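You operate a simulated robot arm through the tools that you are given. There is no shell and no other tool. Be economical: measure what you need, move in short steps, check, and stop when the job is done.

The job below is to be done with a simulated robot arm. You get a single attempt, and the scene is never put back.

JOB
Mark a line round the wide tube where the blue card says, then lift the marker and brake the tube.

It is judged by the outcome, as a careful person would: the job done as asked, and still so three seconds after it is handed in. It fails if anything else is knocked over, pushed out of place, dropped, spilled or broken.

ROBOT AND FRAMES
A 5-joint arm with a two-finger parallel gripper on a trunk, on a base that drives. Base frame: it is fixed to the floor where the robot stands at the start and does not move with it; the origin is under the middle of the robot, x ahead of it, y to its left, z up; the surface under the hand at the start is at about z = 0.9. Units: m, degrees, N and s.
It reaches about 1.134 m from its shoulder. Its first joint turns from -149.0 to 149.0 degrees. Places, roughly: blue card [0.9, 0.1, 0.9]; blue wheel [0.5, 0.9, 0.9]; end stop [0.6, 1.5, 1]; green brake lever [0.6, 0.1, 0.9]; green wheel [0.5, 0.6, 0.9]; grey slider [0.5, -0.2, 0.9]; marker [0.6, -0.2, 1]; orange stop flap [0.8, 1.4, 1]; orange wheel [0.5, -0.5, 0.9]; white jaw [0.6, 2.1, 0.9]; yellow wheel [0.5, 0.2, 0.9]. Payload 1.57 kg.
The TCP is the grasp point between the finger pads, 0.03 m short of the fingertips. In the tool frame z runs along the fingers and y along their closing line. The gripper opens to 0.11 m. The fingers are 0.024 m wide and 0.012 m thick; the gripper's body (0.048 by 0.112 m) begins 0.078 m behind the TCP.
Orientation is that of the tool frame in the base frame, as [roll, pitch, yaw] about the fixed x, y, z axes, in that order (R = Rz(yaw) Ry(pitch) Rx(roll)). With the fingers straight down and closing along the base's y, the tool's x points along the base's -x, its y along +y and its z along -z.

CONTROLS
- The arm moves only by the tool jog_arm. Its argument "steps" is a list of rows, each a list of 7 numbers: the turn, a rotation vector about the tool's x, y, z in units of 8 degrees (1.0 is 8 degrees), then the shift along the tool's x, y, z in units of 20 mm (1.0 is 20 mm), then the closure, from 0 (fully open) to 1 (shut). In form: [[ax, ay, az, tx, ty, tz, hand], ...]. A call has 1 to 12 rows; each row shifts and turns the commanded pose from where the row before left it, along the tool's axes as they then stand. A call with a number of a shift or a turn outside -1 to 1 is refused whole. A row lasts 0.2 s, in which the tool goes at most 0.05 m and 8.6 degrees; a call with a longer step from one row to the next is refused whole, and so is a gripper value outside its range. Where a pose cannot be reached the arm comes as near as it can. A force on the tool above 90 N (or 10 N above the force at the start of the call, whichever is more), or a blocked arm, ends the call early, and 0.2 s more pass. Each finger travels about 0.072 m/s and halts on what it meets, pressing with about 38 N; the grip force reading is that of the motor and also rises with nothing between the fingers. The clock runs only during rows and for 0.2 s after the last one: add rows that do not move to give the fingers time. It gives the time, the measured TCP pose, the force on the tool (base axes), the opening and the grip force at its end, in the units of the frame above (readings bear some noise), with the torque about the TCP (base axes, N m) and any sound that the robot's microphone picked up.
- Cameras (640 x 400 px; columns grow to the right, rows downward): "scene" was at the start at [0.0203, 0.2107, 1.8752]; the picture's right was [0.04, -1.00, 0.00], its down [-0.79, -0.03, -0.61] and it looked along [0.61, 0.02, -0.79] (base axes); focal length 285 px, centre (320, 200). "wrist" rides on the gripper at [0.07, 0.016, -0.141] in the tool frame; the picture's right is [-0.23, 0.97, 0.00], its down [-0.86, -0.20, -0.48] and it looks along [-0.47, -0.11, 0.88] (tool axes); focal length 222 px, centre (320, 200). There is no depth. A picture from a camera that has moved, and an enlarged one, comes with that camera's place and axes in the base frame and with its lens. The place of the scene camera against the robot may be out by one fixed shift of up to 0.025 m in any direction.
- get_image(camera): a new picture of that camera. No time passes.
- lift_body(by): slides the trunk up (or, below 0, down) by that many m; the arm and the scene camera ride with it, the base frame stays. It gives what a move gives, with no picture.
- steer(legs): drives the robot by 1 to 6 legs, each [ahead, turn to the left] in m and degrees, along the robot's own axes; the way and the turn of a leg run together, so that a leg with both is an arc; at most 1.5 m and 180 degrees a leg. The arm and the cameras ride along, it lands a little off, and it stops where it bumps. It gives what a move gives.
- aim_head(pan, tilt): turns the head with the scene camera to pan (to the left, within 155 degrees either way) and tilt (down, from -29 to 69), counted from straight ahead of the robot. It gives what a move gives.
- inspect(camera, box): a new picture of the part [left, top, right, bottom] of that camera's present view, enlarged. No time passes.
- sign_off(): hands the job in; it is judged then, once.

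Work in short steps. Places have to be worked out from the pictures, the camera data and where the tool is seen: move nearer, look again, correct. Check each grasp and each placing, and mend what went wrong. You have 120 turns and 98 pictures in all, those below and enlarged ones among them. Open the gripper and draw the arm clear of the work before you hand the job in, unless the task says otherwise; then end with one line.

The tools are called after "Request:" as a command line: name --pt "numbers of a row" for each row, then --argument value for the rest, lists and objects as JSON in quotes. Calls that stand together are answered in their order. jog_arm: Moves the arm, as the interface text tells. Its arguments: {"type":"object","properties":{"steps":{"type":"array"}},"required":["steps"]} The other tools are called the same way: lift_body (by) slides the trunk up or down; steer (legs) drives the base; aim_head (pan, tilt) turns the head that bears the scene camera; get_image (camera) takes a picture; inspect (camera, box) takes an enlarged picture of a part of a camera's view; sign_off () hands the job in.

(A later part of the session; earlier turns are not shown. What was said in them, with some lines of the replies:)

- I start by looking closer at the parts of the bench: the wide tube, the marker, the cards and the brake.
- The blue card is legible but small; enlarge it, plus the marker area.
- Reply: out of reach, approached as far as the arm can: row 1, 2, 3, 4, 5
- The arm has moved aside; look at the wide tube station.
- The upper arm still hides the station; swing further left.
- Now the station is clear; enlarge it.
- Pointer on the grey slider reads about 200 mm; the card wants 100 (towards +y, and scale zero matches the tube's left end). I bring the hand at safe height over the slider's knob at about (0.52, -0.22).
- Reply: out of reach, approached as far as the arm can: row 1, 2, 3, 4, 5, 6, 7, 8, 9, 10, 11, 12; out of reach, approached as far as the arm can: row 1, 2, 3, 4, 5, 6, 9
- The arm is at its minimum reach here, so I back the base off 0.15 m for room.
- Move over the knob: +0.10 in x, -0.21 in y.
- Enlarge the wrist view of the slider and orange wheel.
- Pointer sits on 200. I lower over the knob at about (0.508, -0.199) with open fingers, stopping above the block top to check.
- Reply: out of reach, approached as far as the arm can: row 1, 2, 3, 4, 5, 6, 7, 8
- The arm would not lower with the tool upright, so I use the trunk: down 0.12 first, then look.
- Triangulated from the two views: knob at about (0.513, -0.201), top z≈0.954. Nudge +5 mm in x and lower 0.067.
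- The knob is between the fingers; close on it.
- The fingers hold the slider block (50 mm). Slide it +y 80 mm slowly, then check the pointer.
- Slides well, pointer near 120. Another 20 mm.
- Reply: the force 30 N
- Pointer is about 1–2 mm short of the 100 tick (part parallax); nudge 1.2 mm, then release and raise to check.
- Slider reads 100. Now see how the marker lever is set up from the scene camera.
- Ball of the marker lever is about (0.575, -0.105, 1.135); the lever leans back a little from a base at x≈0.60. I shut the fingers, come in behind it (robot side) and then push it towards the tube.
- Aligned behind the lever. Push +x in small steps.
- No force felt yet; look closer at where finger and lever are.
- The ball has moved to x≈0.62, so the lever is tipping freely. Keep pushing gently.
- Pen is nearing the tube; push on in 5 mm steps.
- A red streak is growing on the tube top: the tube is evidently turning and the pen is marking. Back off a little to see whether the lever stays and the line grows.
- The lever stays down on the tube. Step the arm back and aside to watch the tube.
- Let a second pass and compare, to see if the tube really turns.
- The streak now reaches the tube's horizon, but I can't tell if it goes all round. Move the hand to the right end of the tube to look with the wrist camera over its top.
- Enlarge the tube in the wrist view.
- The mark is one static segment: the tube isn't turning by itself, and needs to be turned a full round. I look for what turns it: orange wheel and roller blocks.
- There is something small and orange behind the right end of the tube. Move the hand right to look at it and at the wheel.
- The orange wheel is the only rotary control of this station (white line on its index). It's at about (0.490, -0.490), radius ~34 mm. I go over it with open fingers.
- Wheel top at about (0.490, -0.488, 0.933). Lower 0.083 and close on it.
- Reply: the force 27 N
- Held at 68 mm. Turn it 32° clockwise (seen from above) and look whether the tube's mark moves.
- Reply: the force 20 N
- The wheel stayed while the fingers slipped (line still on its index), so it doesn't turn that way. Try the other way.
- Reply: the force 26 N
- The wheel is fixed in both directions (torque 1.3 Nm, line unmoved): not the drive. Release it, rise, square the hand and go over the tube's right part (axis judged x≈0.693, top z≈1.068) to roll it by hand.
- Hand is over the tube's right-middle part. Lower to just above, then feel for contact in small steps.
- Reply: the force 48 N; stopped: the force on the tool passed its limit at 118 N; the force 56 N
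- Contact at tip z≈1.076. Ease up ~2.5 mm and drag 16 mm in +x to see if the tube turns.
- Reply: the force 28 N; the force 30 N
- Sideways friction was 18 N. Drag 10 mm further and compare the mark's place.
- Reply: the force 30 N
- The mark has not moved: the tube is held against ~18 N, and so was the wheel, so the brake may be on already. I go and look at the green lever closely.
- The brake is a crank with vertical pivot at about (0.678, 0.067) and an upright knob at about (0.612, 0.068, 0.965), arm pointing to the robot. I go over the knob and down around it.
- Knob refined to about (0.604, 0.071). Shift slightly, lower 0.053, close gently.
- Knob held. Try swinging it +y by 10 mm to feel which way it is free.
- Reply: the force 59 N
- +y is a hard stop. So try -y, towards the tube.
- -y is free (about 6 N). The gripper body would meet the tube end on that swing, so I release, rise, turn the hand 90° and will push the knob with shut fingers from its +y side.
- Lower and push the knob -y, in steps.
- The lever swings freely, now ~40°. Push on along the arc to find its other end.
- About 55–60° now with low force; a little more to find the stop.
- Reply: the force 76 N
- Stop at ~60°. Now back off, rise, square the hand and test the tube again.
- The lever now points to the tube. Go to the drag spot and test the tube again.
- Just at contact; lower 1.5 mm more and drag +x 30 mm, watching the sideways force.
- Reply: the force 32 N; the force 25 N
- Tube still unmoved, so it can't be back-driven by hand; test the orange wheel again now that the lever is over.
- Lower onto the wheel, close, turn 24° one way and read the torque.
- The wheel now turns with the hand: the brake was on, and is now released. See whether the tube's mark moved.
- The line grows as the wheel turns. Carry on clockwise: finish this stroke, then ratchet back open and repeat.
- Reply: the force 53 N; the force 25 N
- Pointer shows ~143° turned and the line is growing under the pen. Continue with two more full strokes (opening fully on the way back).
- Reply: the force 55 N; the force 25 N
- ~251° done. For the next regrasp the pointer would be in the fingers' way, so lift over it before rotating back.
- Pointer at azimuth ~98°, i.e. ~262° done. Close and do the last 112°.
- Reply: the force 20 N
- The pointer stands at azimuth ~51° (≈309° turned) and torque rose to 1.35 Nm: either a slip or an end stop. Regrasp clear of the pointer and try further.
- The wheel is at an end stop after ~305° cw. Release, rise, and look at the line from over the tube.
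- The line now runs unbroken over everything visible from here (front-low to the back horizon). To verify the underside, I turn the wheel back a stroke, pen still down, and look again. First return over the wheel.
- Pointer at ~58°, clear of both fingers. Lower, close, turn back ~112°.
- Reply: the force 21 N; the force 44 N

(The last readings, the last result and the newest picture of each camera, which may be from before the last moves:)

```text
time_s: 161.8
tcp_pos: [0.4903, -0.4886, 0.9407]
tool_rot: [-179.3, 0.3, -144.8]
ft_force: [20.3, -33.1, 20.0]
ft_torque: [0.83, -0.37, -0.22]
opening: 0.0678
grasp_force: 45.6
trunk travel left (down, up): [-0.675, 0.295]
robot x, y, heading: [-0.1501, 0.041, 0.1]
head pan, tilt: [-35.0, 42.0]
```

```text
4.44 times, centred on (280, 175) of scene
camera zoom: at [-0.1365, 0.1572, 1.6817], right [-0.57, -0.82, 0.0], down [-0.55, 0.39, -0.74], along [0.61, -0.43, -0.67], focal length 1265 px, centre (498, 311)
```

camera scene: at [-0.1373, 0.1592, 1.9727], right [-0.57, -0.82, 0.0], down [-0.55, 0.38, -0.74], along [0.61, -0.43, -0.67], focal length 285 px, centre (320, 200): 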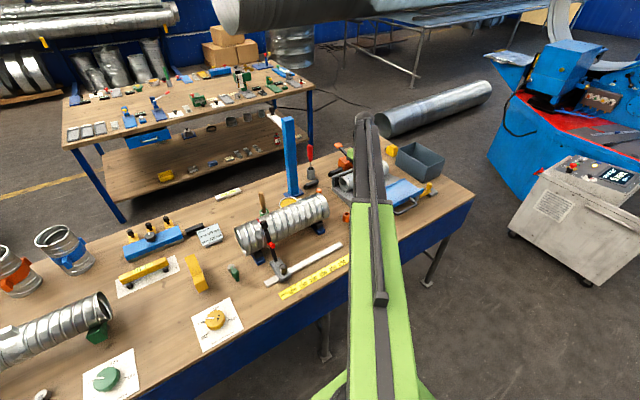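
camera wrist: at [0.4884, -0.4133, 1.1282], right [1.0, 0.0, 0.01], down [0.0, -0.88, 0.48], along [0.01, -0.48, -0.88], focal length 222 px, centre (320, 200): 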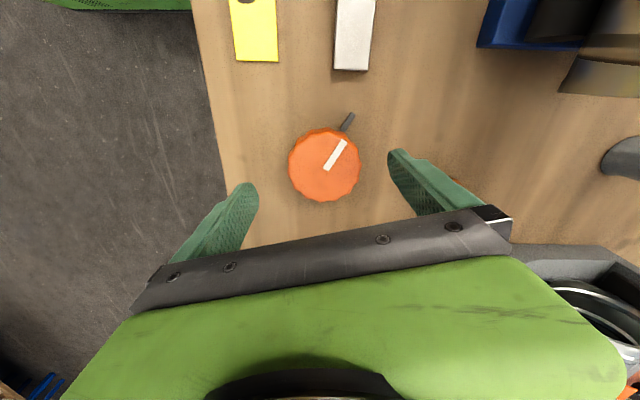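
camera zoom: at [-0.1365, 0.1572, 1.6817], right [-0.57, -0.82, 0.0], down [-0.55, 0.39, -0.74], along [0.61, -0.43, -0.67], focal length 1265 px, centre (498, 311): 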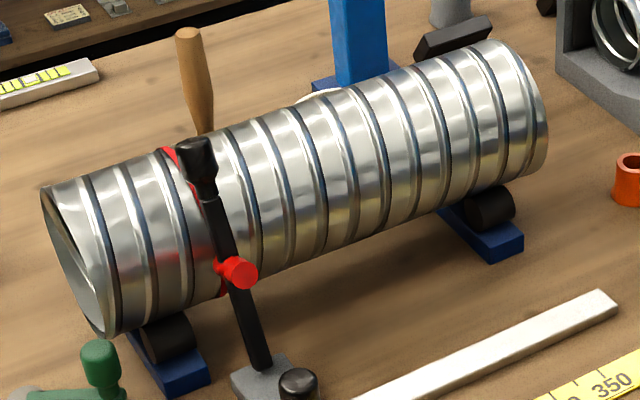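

With the wheel turned back ~110° the former underside is in view and the line is unbroken there too, so it goes all round. Now lift the marker: release the wheel, rise, and go to the tube side of the lever's ball (≈(0.652, -0.105, 1.13)).

Request:
jog_arm --pt "0 0 0 0 0 0 0.4" --pt "0 0 0 0 0 0 0" --pt "0 0 0 0 0 0 0" --pt "0 0 0 0 0 0 0"

Request:
lift_body --by 0.27

Request:
jog_arm --pt "0 0 1 0 0 0 1" --pt "0 0 1 0 0 0 1" --pt "0 0 1 0 0 0 1" --pt "0 0 1 0 0 0 1" --pt "0 0 0.5 0 0 0 1" --pt "0 0 0 -0.6 1 0 1" --pt "0 0 0 -0.6 1 0 1" --pt "0 0 0 -0.6 1 0 1" --pt "0 0 0 -0.6 1 0 1" --pt "0 0 0 -0.6 1 0 1" --pt "0 0 0 -0.6 1 0 1" --pt "0 0 0 -0.6 1 0 1"

Request:
jog_arm --pt "0 0 0 -0.7 1 0 1" --pt "0 0 0 -0.7 1 0 1" --pt "0 0 0 -0.7 1 0 1" --pt "0 0 0 -0.7 1 0 1" --pt "0 0 0 -0.7 1 0 1" --pt "0 0 0 -0.7 1 0 1" --pt "0 0 0 -0.7 1 0 1" --pt "0 0 0 -0.7 1 0 1" --pt "0 0 0 -0.6 1 0 1" --pt "0 0 0 -0.3 1 0 1" --pt "0 0 0 0 1 0 1" --pt "0 0 0 0 1 0 1"

Request:
get_image --camera "wrist"

```text
time_s: 162.8
tcp_pos: [0.4892, -0.4859, 0.942]
tool_rot: [-179.7, 0.3, -144.9]
ft_force: [-0.2, 0.3, 0.0]
ft_torque: [-0.02, -0.01, -0.02]
opening: 0.1101
grasp_force: 0.1
trunk travel left (down, up): [-0.675, 0.295]
robot x, y, heading: [-0.1468, 0.0434, -0.1]
head pan, tilt: [-35.0, 42.0]
```

```text
time_s: 165.6
tcp_pos: [0.4895, -0.4846, 1.2113]
tool_rot: [-179.6, 0.3, -144.9]
ft_force: [0.1, 0.2, -0.1]
ft_torque: [0.05, -0.02, 0.0]
opening: 0.11
grasp_force: 0.2
trunk travel left (down, up): [-0.945, 0.025]
robot x, y, heading: [-0.1554, 0.0451, -0.2]
head pan, tilt: [-35.0, 42.0]
```

```text
time_s: 168.2
tcp_pos: [0.5761, -0.3482, 1.2113]
tool_rot: [-179.7, 0.5, 179.1]
ft_force: [1.0, 0.3, 0.4]
ft_torque: [0.03, 0.02, 0.01]
opening: 0.0
grasp_force: 21.3
trunk travel left (down, up): [-0.945, 0.025]
robot x, y, heading: [-0.1545, 0.0413, 0.0]
head pan, tilt: [-35.0, 42.0]
```

```text
time_s: 170.8
tcp_pos: [0.7092, -0.1092, 1.2113]
tool_rot: [-179.8, 0.4, 179.1]
ft_force: [-0.3, 0.8, -0.9]
ft_torque: [0.01, -0.05, -0.05]
opening: 0.0
grasp_force: 21.6
trunk travel left (down, up): [-0.945, 0.025]
robot x, y, heading: [-0.1504, 0.0393, 0.2]
head pan, tilt: [-35.0, 42.0]
```

```text
8 pictures are left
camera wrist: at [0.6398, -0.0897, 1.3527], right [0.24, 0.97, 0.0], down [0.85, -0.21, 0.49], along [0.47, -0.12, -0.87], focal length 222 px, centre (320, 200)
```

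wrist: 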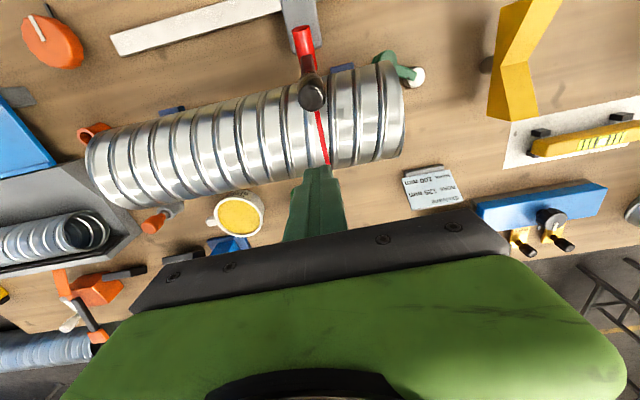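

Line looks unbroken over the top. Lower behind the ball (tips stay ~2 cm above the tube) and pull it back towards the robot.

Request:
jog_arm --pt "0 0 0 0 0.35 0 1"

Request:
lift_body --by -0.084

Request:
jog_arm --pt "0 0 0 0.5 0 0 1" --pt "0 0 0 0.5 0 0 1" --pt "0 0 0 0.5 0 0 1" --pt "0 0 0 0.5 0 0 1" --pt "0 0 0 0.5 0 0 1" --pt "0 0 0 0.5 0 0 1"

Request:
jog_arm --pt "0 0 0 0.5 0 0 1" --pt "0 0 0 0.5 0 0 1" --pt "0 0 0 0.5 0 0 1" --pt "0 0 0 0.5 0 0 1"

Request:
get_image --camera "wrist"

```text
time_s: 171.2
tcp_pos: [0.7097, -0.1021, 1.2118]
tool_rot: [-179.8, 0.5, 179.1]
ft_force: [-0.5, -0.2, 0.2]
ft_torque: [0.01, 0.02, 0.02]
opening: 0.0002
grasp_force: 21.3
trunk travel left (down, up): [-0.945, 0.025]
robot x, y, heading: [-0.1519, 0.0436, 0.2]
head pan, tilt: [-35.0, 42.0]
```

```text
time_s: 172.4
tcp_pos: [0.7085, -0.1038, 1.1269]
tool_rot: [-179.8, 0.4, 179.0]
ft_force: [-1.2, -0.5, 0.2]
ft_torque: [0.01, 0.04, 0.01]
opening: 0.0
grasp_force: 21.5
trunk travel left (down, up): [-0.861, 0.109]
robot x, y, heading: [-0.1513, 0.0378, 0.0]
head pan, tilt: [-35.0, 42.0]
```

```text
time_s: 173.8
tcp_pos: [0.6498, -0.101, 1.1276]
tool_rot: [-179.8, 0.5, 179.1]
ft_force: [-0.9, 0.6, 0.1]
ft_torque: [-0.01, -0.02, -0.01]
opening: 0.0
grasp_force: 21.2
trunk travel left (down, up): [-0.861, 0.109]
robot x, y, heading: [-0.1521, 0.0462, 0.1]
head pan, tilt: [-35.0, 42.0]
```

```text
time_s: 174.8
tcp_pos: [0.6097, -0.1009, 1.1284]
tool_rot: [-179.8, 0.5, 179.1]
ft_force: [-0.1, 0.5, 0.6]
ft_torque: [0.03, 0.0, 0.0]
opening: 0.0
grasp_force: 21.7
trunk travel left (down, up): [-0.861, 0.109]
robot x, y, heading: [-0.1502, 0.0415, -0.4]
head pan, tilt: [-35.0, 42.0]
```

```text
7 pictures are left
camera wrist: at [0.539, -0.083, 1.2688], right [0.24, 0.97, 0.0], down [0.85, -0.21, 0.49], along [0.47, -0.12, -0.87], focal length 222 px, centre (320, 200)
```

wrist: 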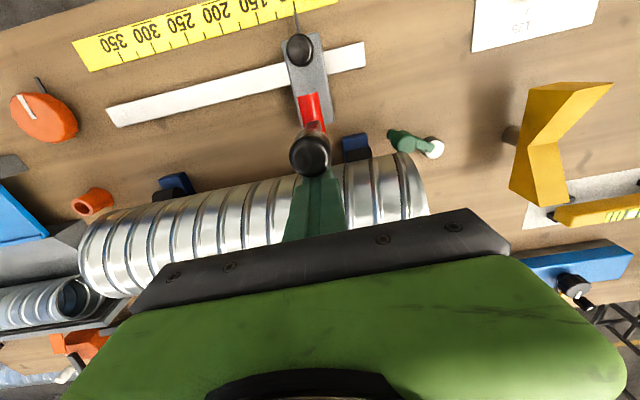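

Ball is back at x≈0.578, its starting lean. Nudge 5 mm more, then back off +x and rise, and check it stays.

Request:
jog_arm --pt "0 0 0 0.3 0 0 1" --pt "0 0 0 -0.5 0 0 1" --pt "0 0 0 -1 0 0 1"

Request:
lift_body --by 0.085

Request:
jog_arm --pt "0 0 0 0 1 0 1" --pt "0 0 0 0 1 0 1" --pt "0 0 0 0 1 0 1" --pt "0 0 0 0 1 0 1" --pt "0 0 0 0 1 0 1" --pt "0 0 0 0 1 0 1" --pt "0 0 0 0 1 0 1" --pt "0 0 0 0.5 0.5 0 1" --pt "0 0 0 0.5 0 0 1"

Request:
get_image --camera "wrist"

```text
time_s: 175.6
tcp_pos: [0.6345, -0.1016, 1.1283]
tool_rot: [-179.7, 0.5, 179.1]
ft_force: [-0.3, -0.2, -0.1]
ft_torque: [0.0, 0.01, 0.02]
opening: 0.0
grasp_force: 20.9
trunk travel left (down, up): [-0.861, 0.109]
robot x, y, heading: [-0.1523, 0.0392, 0.1]
head pan, tilt: [-35.0, 42.0]
```

```text
time_s: 176.8
tcp_pos: [0.6352, -0.1006, 1.213]
tool_rot: [-179.8, 0.5, 179.2]
ft_force: [0.5, -0.1, -0.4]
ft_torque: [-0.02, -0.01, 0.04]
opening: 0.0002
grasp_force: 21.5
trunk travel left (down, up): [-0.946, 0.024]
robot x, y, heading: [-0.1517, 0.0447, 0.2]
head pan, tilt: [-35.0, 42.0]
```

```text
time_s: 178.8
tcp_pos: [0.6164, 0.0494, 1.2128]
tool_rot: [-179.8, 0.4, 179.1]
ft_force: [0.1, 0.7, -0.2]
ft_torque: [0.01, -0.03, 0.02]
opening: 0.0
grasp_force: 21.8
trunk travel left (down, up): [-0.946, 0.024]
robot x, y, heading: [-0.1494, 0.0388, 0.2]
head pan, tilt: [-35.0, 42.0]
```

```text
6 pictures are left
camera wrist: at [0.5471, 0.0678, 1.3538], right [0.24, 0.97, 0.0], down [0.85, -0.21, 0.49], along [0.47, -0.12, -0.87], focal length 222 px, centre (320, 200)
```

wrist: 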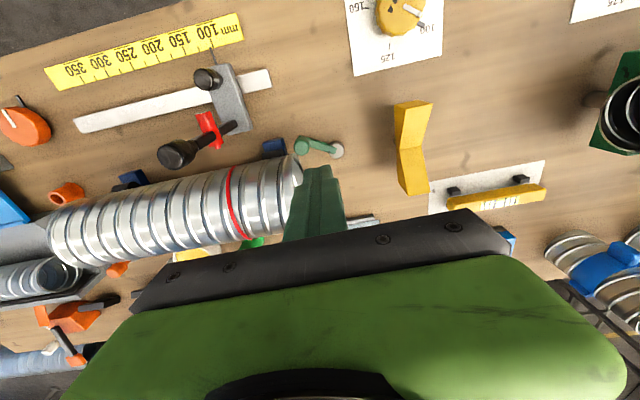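

Marker is up and the red ring shows clearly. Now the brake: swing the lever back to its first position, which held the tube. With the hand turned 90° I'll push the arm -x with shut fingers at y≈0.033, keeping the body clear of the tube end.

Request:
jog_arm --pt "0 0 1 0 0 0 1" --pt "0 0 1 0 0 0 1" --pt "0 0 1 0 0 0 1" --pt "0 0 1 0 0 0 1" --pt "0 0 1 0 0 0 1" --pt "0 0 1 0 0 0 1" --pt "0 0 1 0 0 0 1" --pt "0 0 1 0 0 0 1" --pt "0 0 1 0 0 0 1" --pt "0 0 1 0 0 0 1" --pt "0 0 1 0 0 0 1" --pt "0 0 0.13 0 0 0 1"

Request:
jog_arm --pt "0 0 0 -0.2 1 0 1" --pt "0 0 0 -0.2 1 0 1" --pt "0 0 0 -0.2 1 0 1" --pt "0 0 0 -0.2 1 0 1" --pt "0 0 0 0 0.4 0 1"

Request:
lift_body --by -0.17

Request:
get_image --camera "wrist"

```text
time_s: 181.4
tcp_pos: [0.6172, 0.049, 1.2119]
tool_rot: [179.5, 0.3, 90.1]
ft_force: [0.1, -0.1, 0.4]
ft_torque: [0.0, 0.01, -0.01]
opening: 0.0001
grasp_force: 21.7
trunk travel left (down, up): [-0.946, 0.024]
robot x, y, heading: [-0.1521, 0.0426, 0.1]
head pan, tilt: [-35.0, 42.0]
```

```text
time_s: 182.6
tcp_pos: [0.7064, 0.0331, 1.2127]
tool_rot: [179.6, 0.1, 90.1]
ft_force: [-0.6, -0.6, 0.5]
ft_torque: [0.01, 0.03, 0.02]
opening: 0.0
grasp_force: 21.3
trunk travel left (down, up): [-0.946, 0.024]
robot x, y, heading: [-0.1516, 0.0436, -0.1]
head pan, tilt: [-35.0, 42.0]
```

```text
time_s: 184.5
tcp_pos: [0.7047, 0.0336, 1.0432]
tool_rot: [179.6, 0.3, 90.1]
ft_force: [0.1, -0.3, -0.2]
ft_torque: [-0.02, -0.01, 0.01]
opening: 0.0
grasp_force: 21.3
trunk travel left (down, up): [-0.776, 0.194]
robot x, y, heading: [-0.1494, 0.0422, -0.1]
head pan, tilt: [-35.0, 42.0]
```

```text
5 pictures are left
camera wrist: at [0.7209, 0.105, 1.1844], right [0.97, -0.23, 0.01], down [-0.2, -0.85, 0.48], along [-0.1, -0.47, -0.88], focal length 222 px, centre (320, 200)
```

wrist: 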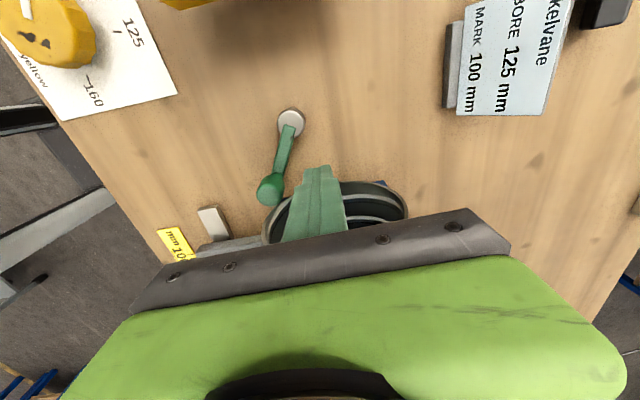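

Tube end is at y≈-0.01, so there's room. Shift 4 mm towards it, lower, and push -x.

Request:
jog_arm --pt "0 0 0 -0.2 0 0 1"

Request:
lift_body --by -0.09

Request:
jog_arm --pt "0 0 0 0 -0.5 0 1" --pt "0 0 0 0 -0.5 0 1" --pt "0 0 0 0 -0.5 0 1" --pt "0 0 0 0 -0.5 0 1" --pt "0 0 0 0 -0.5 0 1" --pt "0 0 0 0 -0.5 0 1"

Request:
get_image --camera "wrist"

```text
time_s: 184.9
tcp_pos: [0.706, 0.0302, 1.0432]
tool_rot: [179.4, 0.2, 90.2]
ft_force: [1.2, 0.7, -0.5]
ft_torque: [0.0, 0.0, 0.0]
opening: 0.0002
grasp_force: 21.3
trunk travel left (down, up): [-0.776, 0.194]
robot x, y, heading: [-0.1473, 0.0423, -0.0]
head pan, tilt: [-35.0, 42.0]
```

```text
time_s: 185.7
tcp_pos: [0.7037, 0.0294, 0.9934]
tool_rot: [179.2, 0.8, 90.2]
ft_force: [-1.0, 3.7, 44.0]
ft_torque: [-1.82, -0.19, 0.03]
opening: 0.0
grasp_force: 21.2
trunk travel left (down, up): [-0.723, 0.247]
robot x, y, heading: [-0.1522, 0.0434, -0.3]
head pan, tilt: [-35.0, 42.0]
stopped: the force on the tool passed its limit at 198 N (the readings are from after the stop); the commanded pose is now the measured one
```

```text
time_s: 187.1
tcp_pos: [0.6507, 0.0381, 0.9876]
tool_rot: [178.8, 0.1, 90.5]
ft_force: [43.4, 46.0, 26.6]
ft_torque: [0.51, -0.49, 0.05]
opening: 0.0
grasp_force: 21.1
trunk travel left (down, up): [-0.723, 0.247]
robot x, y, heading: [-0.1501, 0.0425, 0.2]
head pan, tilt: [-35.0, 42.0]
```

```text
4 pictures are left
camera wrist: at [0.6647, 0.1087, 1.1305], right [0.98, -0.22, 0.02], down [-0.2, -0.85, 0.48], along [-0.09, -0.47, -0.88], focal length 222 px, centre (320, 200)
```

wrist: 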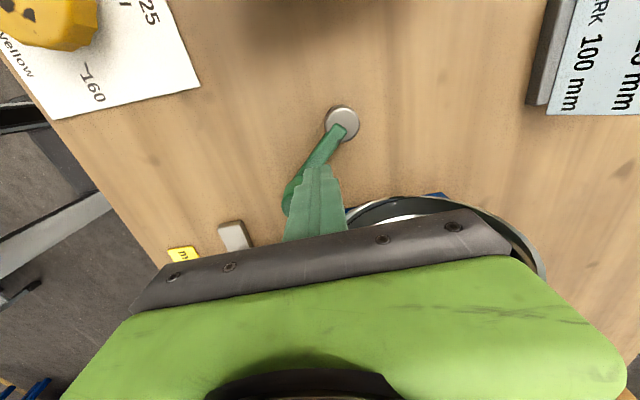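

The body brushed the tube's top rim while lowering (stopped by the force guard); the lever has started swinging (knob ~ (0.627, 0.025)). Ease away +y and push a little more in -x.

Request:
jog_arm --pt "0 0 0 0.6 0 0 1"

Request:
jog_arm --pt "0 0 0 0 -0.25 0 1" --pt "0 0 0 0 -0.25 0 1"

```text
time_s: 187.5
tcp_pos: [0.6467, 0.0408, 0.9872]
tool_rot: [179.3, 0.6, 90.0]
ft_force: [25.8, 19.6, 12.1]
ft_torque: [0.27, -0.34, 0.08]
opening: 0.0
grasp_force: 21.1
trunk travel left (down, up): [-0.723, 0.247]
robot x, y, heading: [-0.1494, 0.0449, 0.0]
head pan, tilt: [-35.0, 42.0]
```

```text
time_s: 188.1
tcp_pos: [0.643, 0.0462, 0.9889]
tool_rot: [178.8, 0.3, 90.3]
ft_force: [60.8, 39.4, 33.2]
ft_torque: [0.25, -0.61, 0.29]
opening: 0.0
grasp_force: 21.0
trunk travel left (down, up): [-0.723, 0.247]
robot x, y, heading: [-0.1513, 0.0428, -0.3]
head pan, tilt: [-35.0, 42.0]
```

That contact was jamming on the knob's far side. Back off +x, set y≈0.039 (clear of the tube rim), lower so the tips reach the lever arm itself, and look.

Request:
jog_arm --pt "0 0 0 0 0.8 0 1" --pt "0 0 0 0 0.8 0 1" --pt "0 0 0 -0.12 0.8 0 1" --pt "0 0 0 0 0 0 1"

Request:
lift_body --by -0.015

```text
time_s: 189.1
tcp_pos: [0.6844, 0.0367, 0.9902]
tool_rot: [179.4, 0.6, 90.0]
ft_force: [-0.5, -0.5, -0.6]
ft_torque: [0.01, -0.04, -0.03]
opening: 0.0
grasp_force: 21.3
trunk travel left (down, up): [-0.723, 0.247]
robot x, y, heading: [-0.1513, 0.0434, 0.1]
head pan, tilt: [-35.0, 42.0]
```

```text
time_s: 189.8
tcp_pos: [0.6828, 0.0413, 0.9756]
tool_rot: [179.4, 0.6, 90.1]
ft_force: [-6.8, 25.1, 7.2]
ft_torque: [-2.35, -0.33, -0.74]
opening: 0.0002
grasp_force: 21.5
trunk travel left (down, up): [-0.708, 0.262]
robot x, y, heading: [-0.151, 0.0407, -0.0]
head pan, tilt: [-35.0, 42.0]
```

The tube rim leaves no room for the body on that side. Better: push the knob +y from its tube side with the hand square and tilted back (fingers pointing forward-down) so the body stays clear. Rise, square up, and tilt at a safe height.

Request:
jog_arm --pt "0 0 0 0.6 0 0 1" --pt "0 0 0 0.3 0 0 1"

Request:
lift_body --by 0.22

Request:
jog_arm --pt "0 0 -1 0 0 0 1" --pt "0 0 -1 0 0 0 1" --pt "0 0 -1 0 0 0 1" --pt "0 0 -1 0 0 0 1" --pt "0 0 -1 0 0 0 1" --pt "0 0 -1 0 0 0 1" --pt "0 0 -1 0 0 0 1" --pt "0 0 -1 0 0 0 1" --pt "0 0 -1 0 0 0 1" --pt "0 0 -1 0 0 0 1" --pt "0 0 -1 0 0 0 1"

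Request:
jog_arm --pt "0 0 0 1 0 0 1" --pt "0 0 0 1 -0.5 0 1" --pt "0 0 0 1 -1 0 1" --pt "0 0 0 1 -1 0 1" --pt "0 0 0 1 0 0 1" --pt "0 -1 0 0 0 0 1" --pt "0 -1 0 0 0 0 1" --pt "0 -1 0 0 0 0 1" --pt "0 -1 0 0 0 0 1"

```text
time_s: 190.3
tcp_pos: [0.6841, 0.0553, 0.974]
tool_rot: [179.5, 0.7, 90.0]
ft_force: [-0.6, -1.2, -0.2]
ft_torque: [0.03, 0.0, -0.01]
opening: 0.0002
grasp_force: 21.3
trunk travel left (down, up): [-0.708, 0.262]
robot x, y, heading: [-0.1483, 0.0407, -0.1]
head pan, tilt: [-35.0, 42.0]
```

```text
time_s: 192.7
tcp_pos: [0.6838, 0.0562, 1.1943]
tool_rot: [179.4, 0.6, 90.1]
ft_force: [0.6, 0.0, 0.0]
ft_torque: [0.0, 0.0, 0.02]
opening: 0.0001
grasp_force: 21.2
trunk travel left (down, up): [-0.928, 0.042]
robot x, y, heading: [-0.1507, 0.044, -0.0]
head pan, tilt: [-35.0, 42.0]
```

```text
time_s: 195.1
tcp_pos: [0.6838, 0.0553, 1.194]
tool_rot: [-179.5, 0.6, 178.3]
ft_force: [-0.6, 0.3, 0.1]
ft_torque: [-0.01, -0.03, 0.0]
opening: 0.0
grasp_force: 21.6
trunk travel left (down, up): [-0.928, 0.042]
robot x, y, heading: [-0.1506, 0.041, -0.1]
head pan, tilt: [-35.0, 42.0]
```

```text
time_s: 197.1
tcp_pos: [0.5804, 0.0097, 1.2328]
tool_rot: [-179.3, 32.8, 178.5]
ft_force: [-0.1, 0.0, 0.3]
ft_torque: [0.01, -0.02, 0.02]
opening: 0.0
grasp_force: 21.2
out of reach, approached as far as the arm can: row 7, 8, 9
trunk travel left (down, up): [-0.928, 0.042]
robot x, y, heading: [-0.1523, 0.0442, -0.0]
head pan, tilt: [-35.0, 42.0]
```

Tilt reached: fingers point forward-down at 33°. One look to fix knob and tube positions.

Request:
get_image --camera "wrist"

```text
3 pictures are left
camera wrist: at [0.4477, 0.0319, 1.3139], right [0.22, 0.97, 0.11], down [0.45, -0.21, 0.87], along [0.86, -0.14, -0.49], focal length 222 px, centre (320, 200)
```

wrist: 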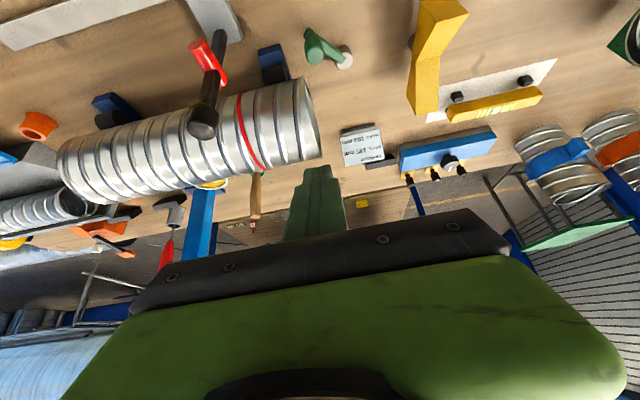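

Knob is at ≈(0.625, 0.024), pivot ≈(0.675, 0.071), so the lever is at ~44°; tube and line look untouched. Lower in front of the tube beside the knob.

Request:
jog_arm --pt "0 0 0 0 -0.6 0 1" --pt "0 0 0 0 -0.7 0 1"

Request:
lift_body --by -0.2

Request:
lift_body --by -0.066

```text
time_s: 197.7
tcp_pos: [0.5816, -0.016, 1.2311]
tool_rot: [-179.2, 32.7, 178.5]
ft_force: [-0.2, 0.5, -0.3]
ft_torque: [-0.01, -0.03, 0.01]
opening: 0.0001
grasp_force: 21.4
trunk travel left (down, up): [-0.928, 0.042]
robot x, y, heading: [-0.1498, 0.0422, 0.0]
head pan, tilt: [-35.0, 42.0]
```

```text
time_s: 199.8
tcp_pos: [0.5806, -0.0167, 1.0318]
tool_rot: [-179.4, 32.6, 178.6]
ft_force: [0.3, 0.0, -0.1]
ft_torque: [0.02, 0.07, -0.01]
opening: 0.0002
grasp_force: 20.9
trunk travel left (down, up): [-0.728, 0.242]
robot x, y, heading: [-0.1465, 0.041, -0.1]
head pan, tilt: [-35.0, 42.0]
```

```text
time_s: 200.9
tcp_pos: [0.5815, -0.017, 0.9674]
tool_rot: [-179.4, 32.6, 178.5]
ft_force: [-0.1, -0.1, -0.6]
ft_torque: [-0.01, 0.02, 0.01]
opening: 0.0002
grasp_force: 22.1
trunk travel left (down, up): [-0.662, 0.308]
robot x, y, heading: [-0.1493, 0.0426, 0.2]
head pan, tilt: [-35.0, 42.0]
```

Move in +x 34 mm so the fingers stand between knob and tube front, then check the reading.

Request:
jog_arm --pt "0 0 0 -0.36 0 0.23 1" --pt "0 0 0 -0.36 0 0.23 1" --pt "0 0 0 -0.36 0 0.23 1" --pt "0 0 0 -0.36 0 0.23 1"

```text
time_s: 201.9
tcp_pos: [0.6148, -0.0162, 0.965]
tool_rot: [-179.4, 32.6, 178.5]
ft_force: [0.3, 0.4, -0.5]
ft_torque: [0.01, -0.01, -0.01]
opening: 0.0
grasp_force: 21.4
trunk travel left (down, up): [-0.662, 0.308]
robot x, y, heading: [-0.1524, 0.0422, -0.0]
head pan, tilt: [-35.0, 42.0]
```

Clear. Now push +y in 10 mm steps.

Request:
jog_arm --pt "0 0 0 0 0.5 0 1" --pt "0 0 0 0 0.5 0 1" --pt "0 0 0 0 0.5 0 1" --pt "0 0 0 0 0.5 0 1"

Request:
jog_arm --pt "0 0 0 0.1 0.4 -0.06 1" --pt "0 0 0 0.1 0.4 -0.06 1" --pt "0 0 0 0.1 0.4 -0.06 1"

```text
time_s: 202.9
tcp_pos: [0.6076, 0.0224, 0.9698]
tool_rot: [-179.3, 32.4, 178.5]
ft_force: [-55.0, -23.8, 18.7]
ft_torque: [0.39, -0.25, 0.76]
opening: 0.0
grasp_force: 21.2
trunk travel left (down, up): [-0.662, 0.308]
robot x, y, heading: [-0.1491, 0.0455, 0.2]
head pan, tilt: [-35.0, 42.0]
```

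```text
time_s: 203.7
tcp_pos: [0.6075, 0.046, 0.9704]
tool_rot: [-179.4, 33.1, 178.3]
ft_force: [-23.0, -20.2, 41.2]
ft_torque: [0.75, 0.09, 0.41]
opening: 0.0001
grasp_force: 20.9
trunk travel left (down, up): [-0.662, 0.308]
robot x, y, heading: [-0.1495, 0.0446, 0.0]
head pan, tilt: [-35.0, 42.0]
```

Forces suggest the finger may be riding round the knob's robot side; check with a picture.

Request:
inspect --camera "wrist" --box '[220, 0, 440, 240]'

```text
1.67 times, centred on (330, 120) of wrist
camera zoom: at [0.4725, 0.0672, 1.0513], right [0.22, 0.97, 0.12], down [0.45, -0.21, 0.87], along [0.87, -0.14, -0.48], focal length 370 px, centre (303, 333)
```

zoom: 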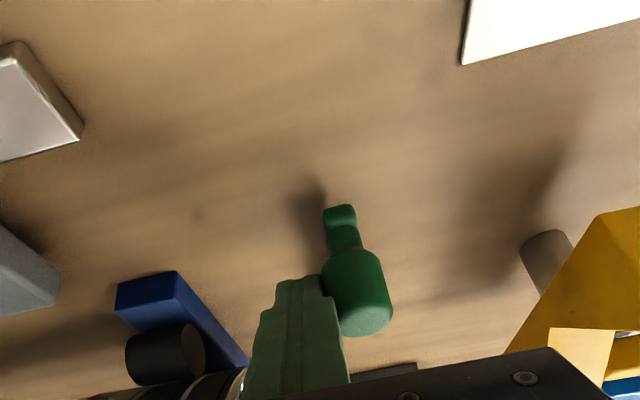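

The knob is now at ≈(0.61, 0.07), nearly home. Push the last millimetres to its stop.

Request:
jog_arm --pt "0 0 0 0 0.2 0 1" --pt "0 0 0 0 0.2 0 1"

```text
time_s: 204.3
tcp_pos: [0.6057, 0.0453, 0.9705]
tool_rot: [-179.0, 33.1, 178.3]
ft_force: [-13.6, -55.1, 53.1]
ft_torque: [1.06, 0.16, 0.36]
opening: 0.0
grasp_force: 20.9
trunk travel left (down, up): [-0.662, 0.308]
robot x, y, heading: [-0.1481, 0.0408, 0.1]
head pan, tilt: [-35.0, 42.0]
```

Firm stop felt (55 N, no motion): the brake is home. Ease off, rise and draw clear with the gripper open.

Request:
jog_arm --pt "0 0 0 0 -0.5 0 1" --pt "0 0 0 0.4 -0.2 -0.25 1" --pt "0 0 0 0.4 0 -0.25 1"

Request:
lift_body --by 0.3

Request:
jog_arm --pt "0 0 0 0 1 0 0" --pt "0 0 0 0 1 0 0" --pt "0 0 0 0 1 0 0" --pt "0 0 0 0 1 0 0" --pt "0 0 0 0 1 0 0" --pt "0 0 0 0 1 0 0" --pt "0 0 0 0 1 0 0" --pt "0 0 0 0 1 0 0" --pt "0 0 0 0 1 0 0" --pt "0 0 0 0 1 0 0" --pt "0 0 0 0 1 0 0" --pt "0 0 0 0 1 0 0"

Request:
get_image --camera "scene"

```text
time_s: 205.1
tcp_pos: [0.5895, 0.0425, 0.9653]
tool_rot: [-179.4, 32.6, 178.5]
ft_force: [-0.2, -1.1, 0.3]
ft_torque: [0.04, 0.03, 0.0]
opening: 0.0
grasp_force: 21.1
trunk travel left (down, up): [-0.662, 0.308]
robot x, y, heading: [-0.1506, 0.0408, -0.1]
head pan, tilt: [-35.0, 42.0]
```

```text
time_s: 208.1
tcp_pos: [0.5899, 0.0426, 1.2663]
tool_rot: [-179.4, 32.6, 178.5]
ft_force: [-0.9, -0.1, 0.6]
ft_torque: [-0.01, 0.02, -0.01]
opening: 0.0
grasp_force: 21.4
trunk travel left (down, up): [-0.962, 0.008]
robot x, y, heading: [-0.1497, 0.0403, -0.1]
head pan, tilt: [-35.0, 42.0]
```

```text
time_s: 210.7
tcp_pos: [0.5988, 0.2818, 1.2665]
tool_rot: [-179.4, 32.5, 178.4]
ft_force: [-0.3, 0.6, 0.0]
ft_torque: [0.02, -0.02, -0.02]
opening: 0.11
grasp_force: 0.0
trunk travel left (down, up): [-0.962, 0.008]
robot x, y, heading: [-0.1499, 0.0438, 0.0]
head pan, tilt: [-35.0, 42.0]
```

```text
1 pictures are left
camera scene: at [-0.137, 0.1602, 1.9682], right [-0.57, -0.82, 0.0], down [-0.55, 0.38, -0.74], along [0.61, -0.43, -0.67], focal length 285 px, centre (320, 200)
```

scene: 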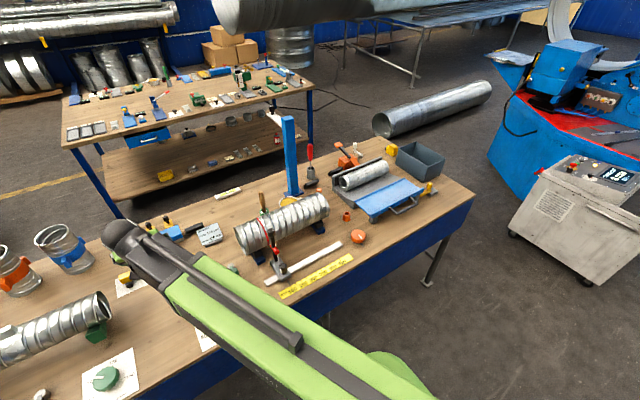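

The arm is clear; use the last picture for a close check of the station.

Request:
inspect --camera "scene" --box '[215, 180, 345, 300]'

```text
3.33 times, centred on (280, 240) of scene
camera zoom: at [-0.137, 0.1602, 1.9682], right [-0.57, -0.82, 0.0], down [-0.55, 0.38, -0.74], along [0.61, -0.43, -0.67], focal length 949 px, centre (453, 67)
```

zoom: 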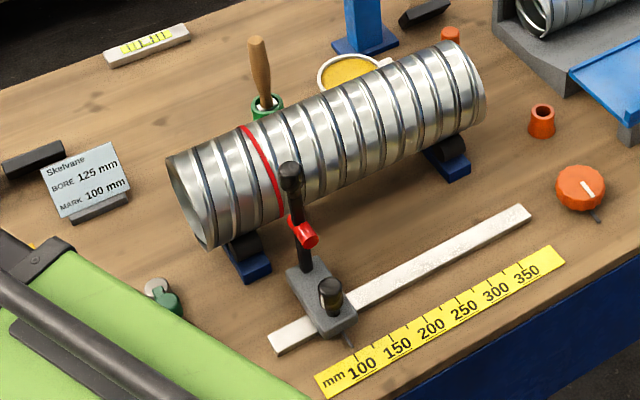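

The red line is on the tube at 100 mm, the marker is up, the brake lever is at its holding stop, and nothing else looks disturbed; handing in.

Request:
sign_off

```text
The job is handed in.
```

The wide tube has its red line at the card's 100 mm, the marker is lifted, and the brake lever is back at the stop where it held the tube. I saw no gap in the line in any view I had, but never saw the whole way round at once. The hand knocked the tube's left rim once while I was working the brake lever (198 N, stopped by the force guard); nothing looked moved afterwards.
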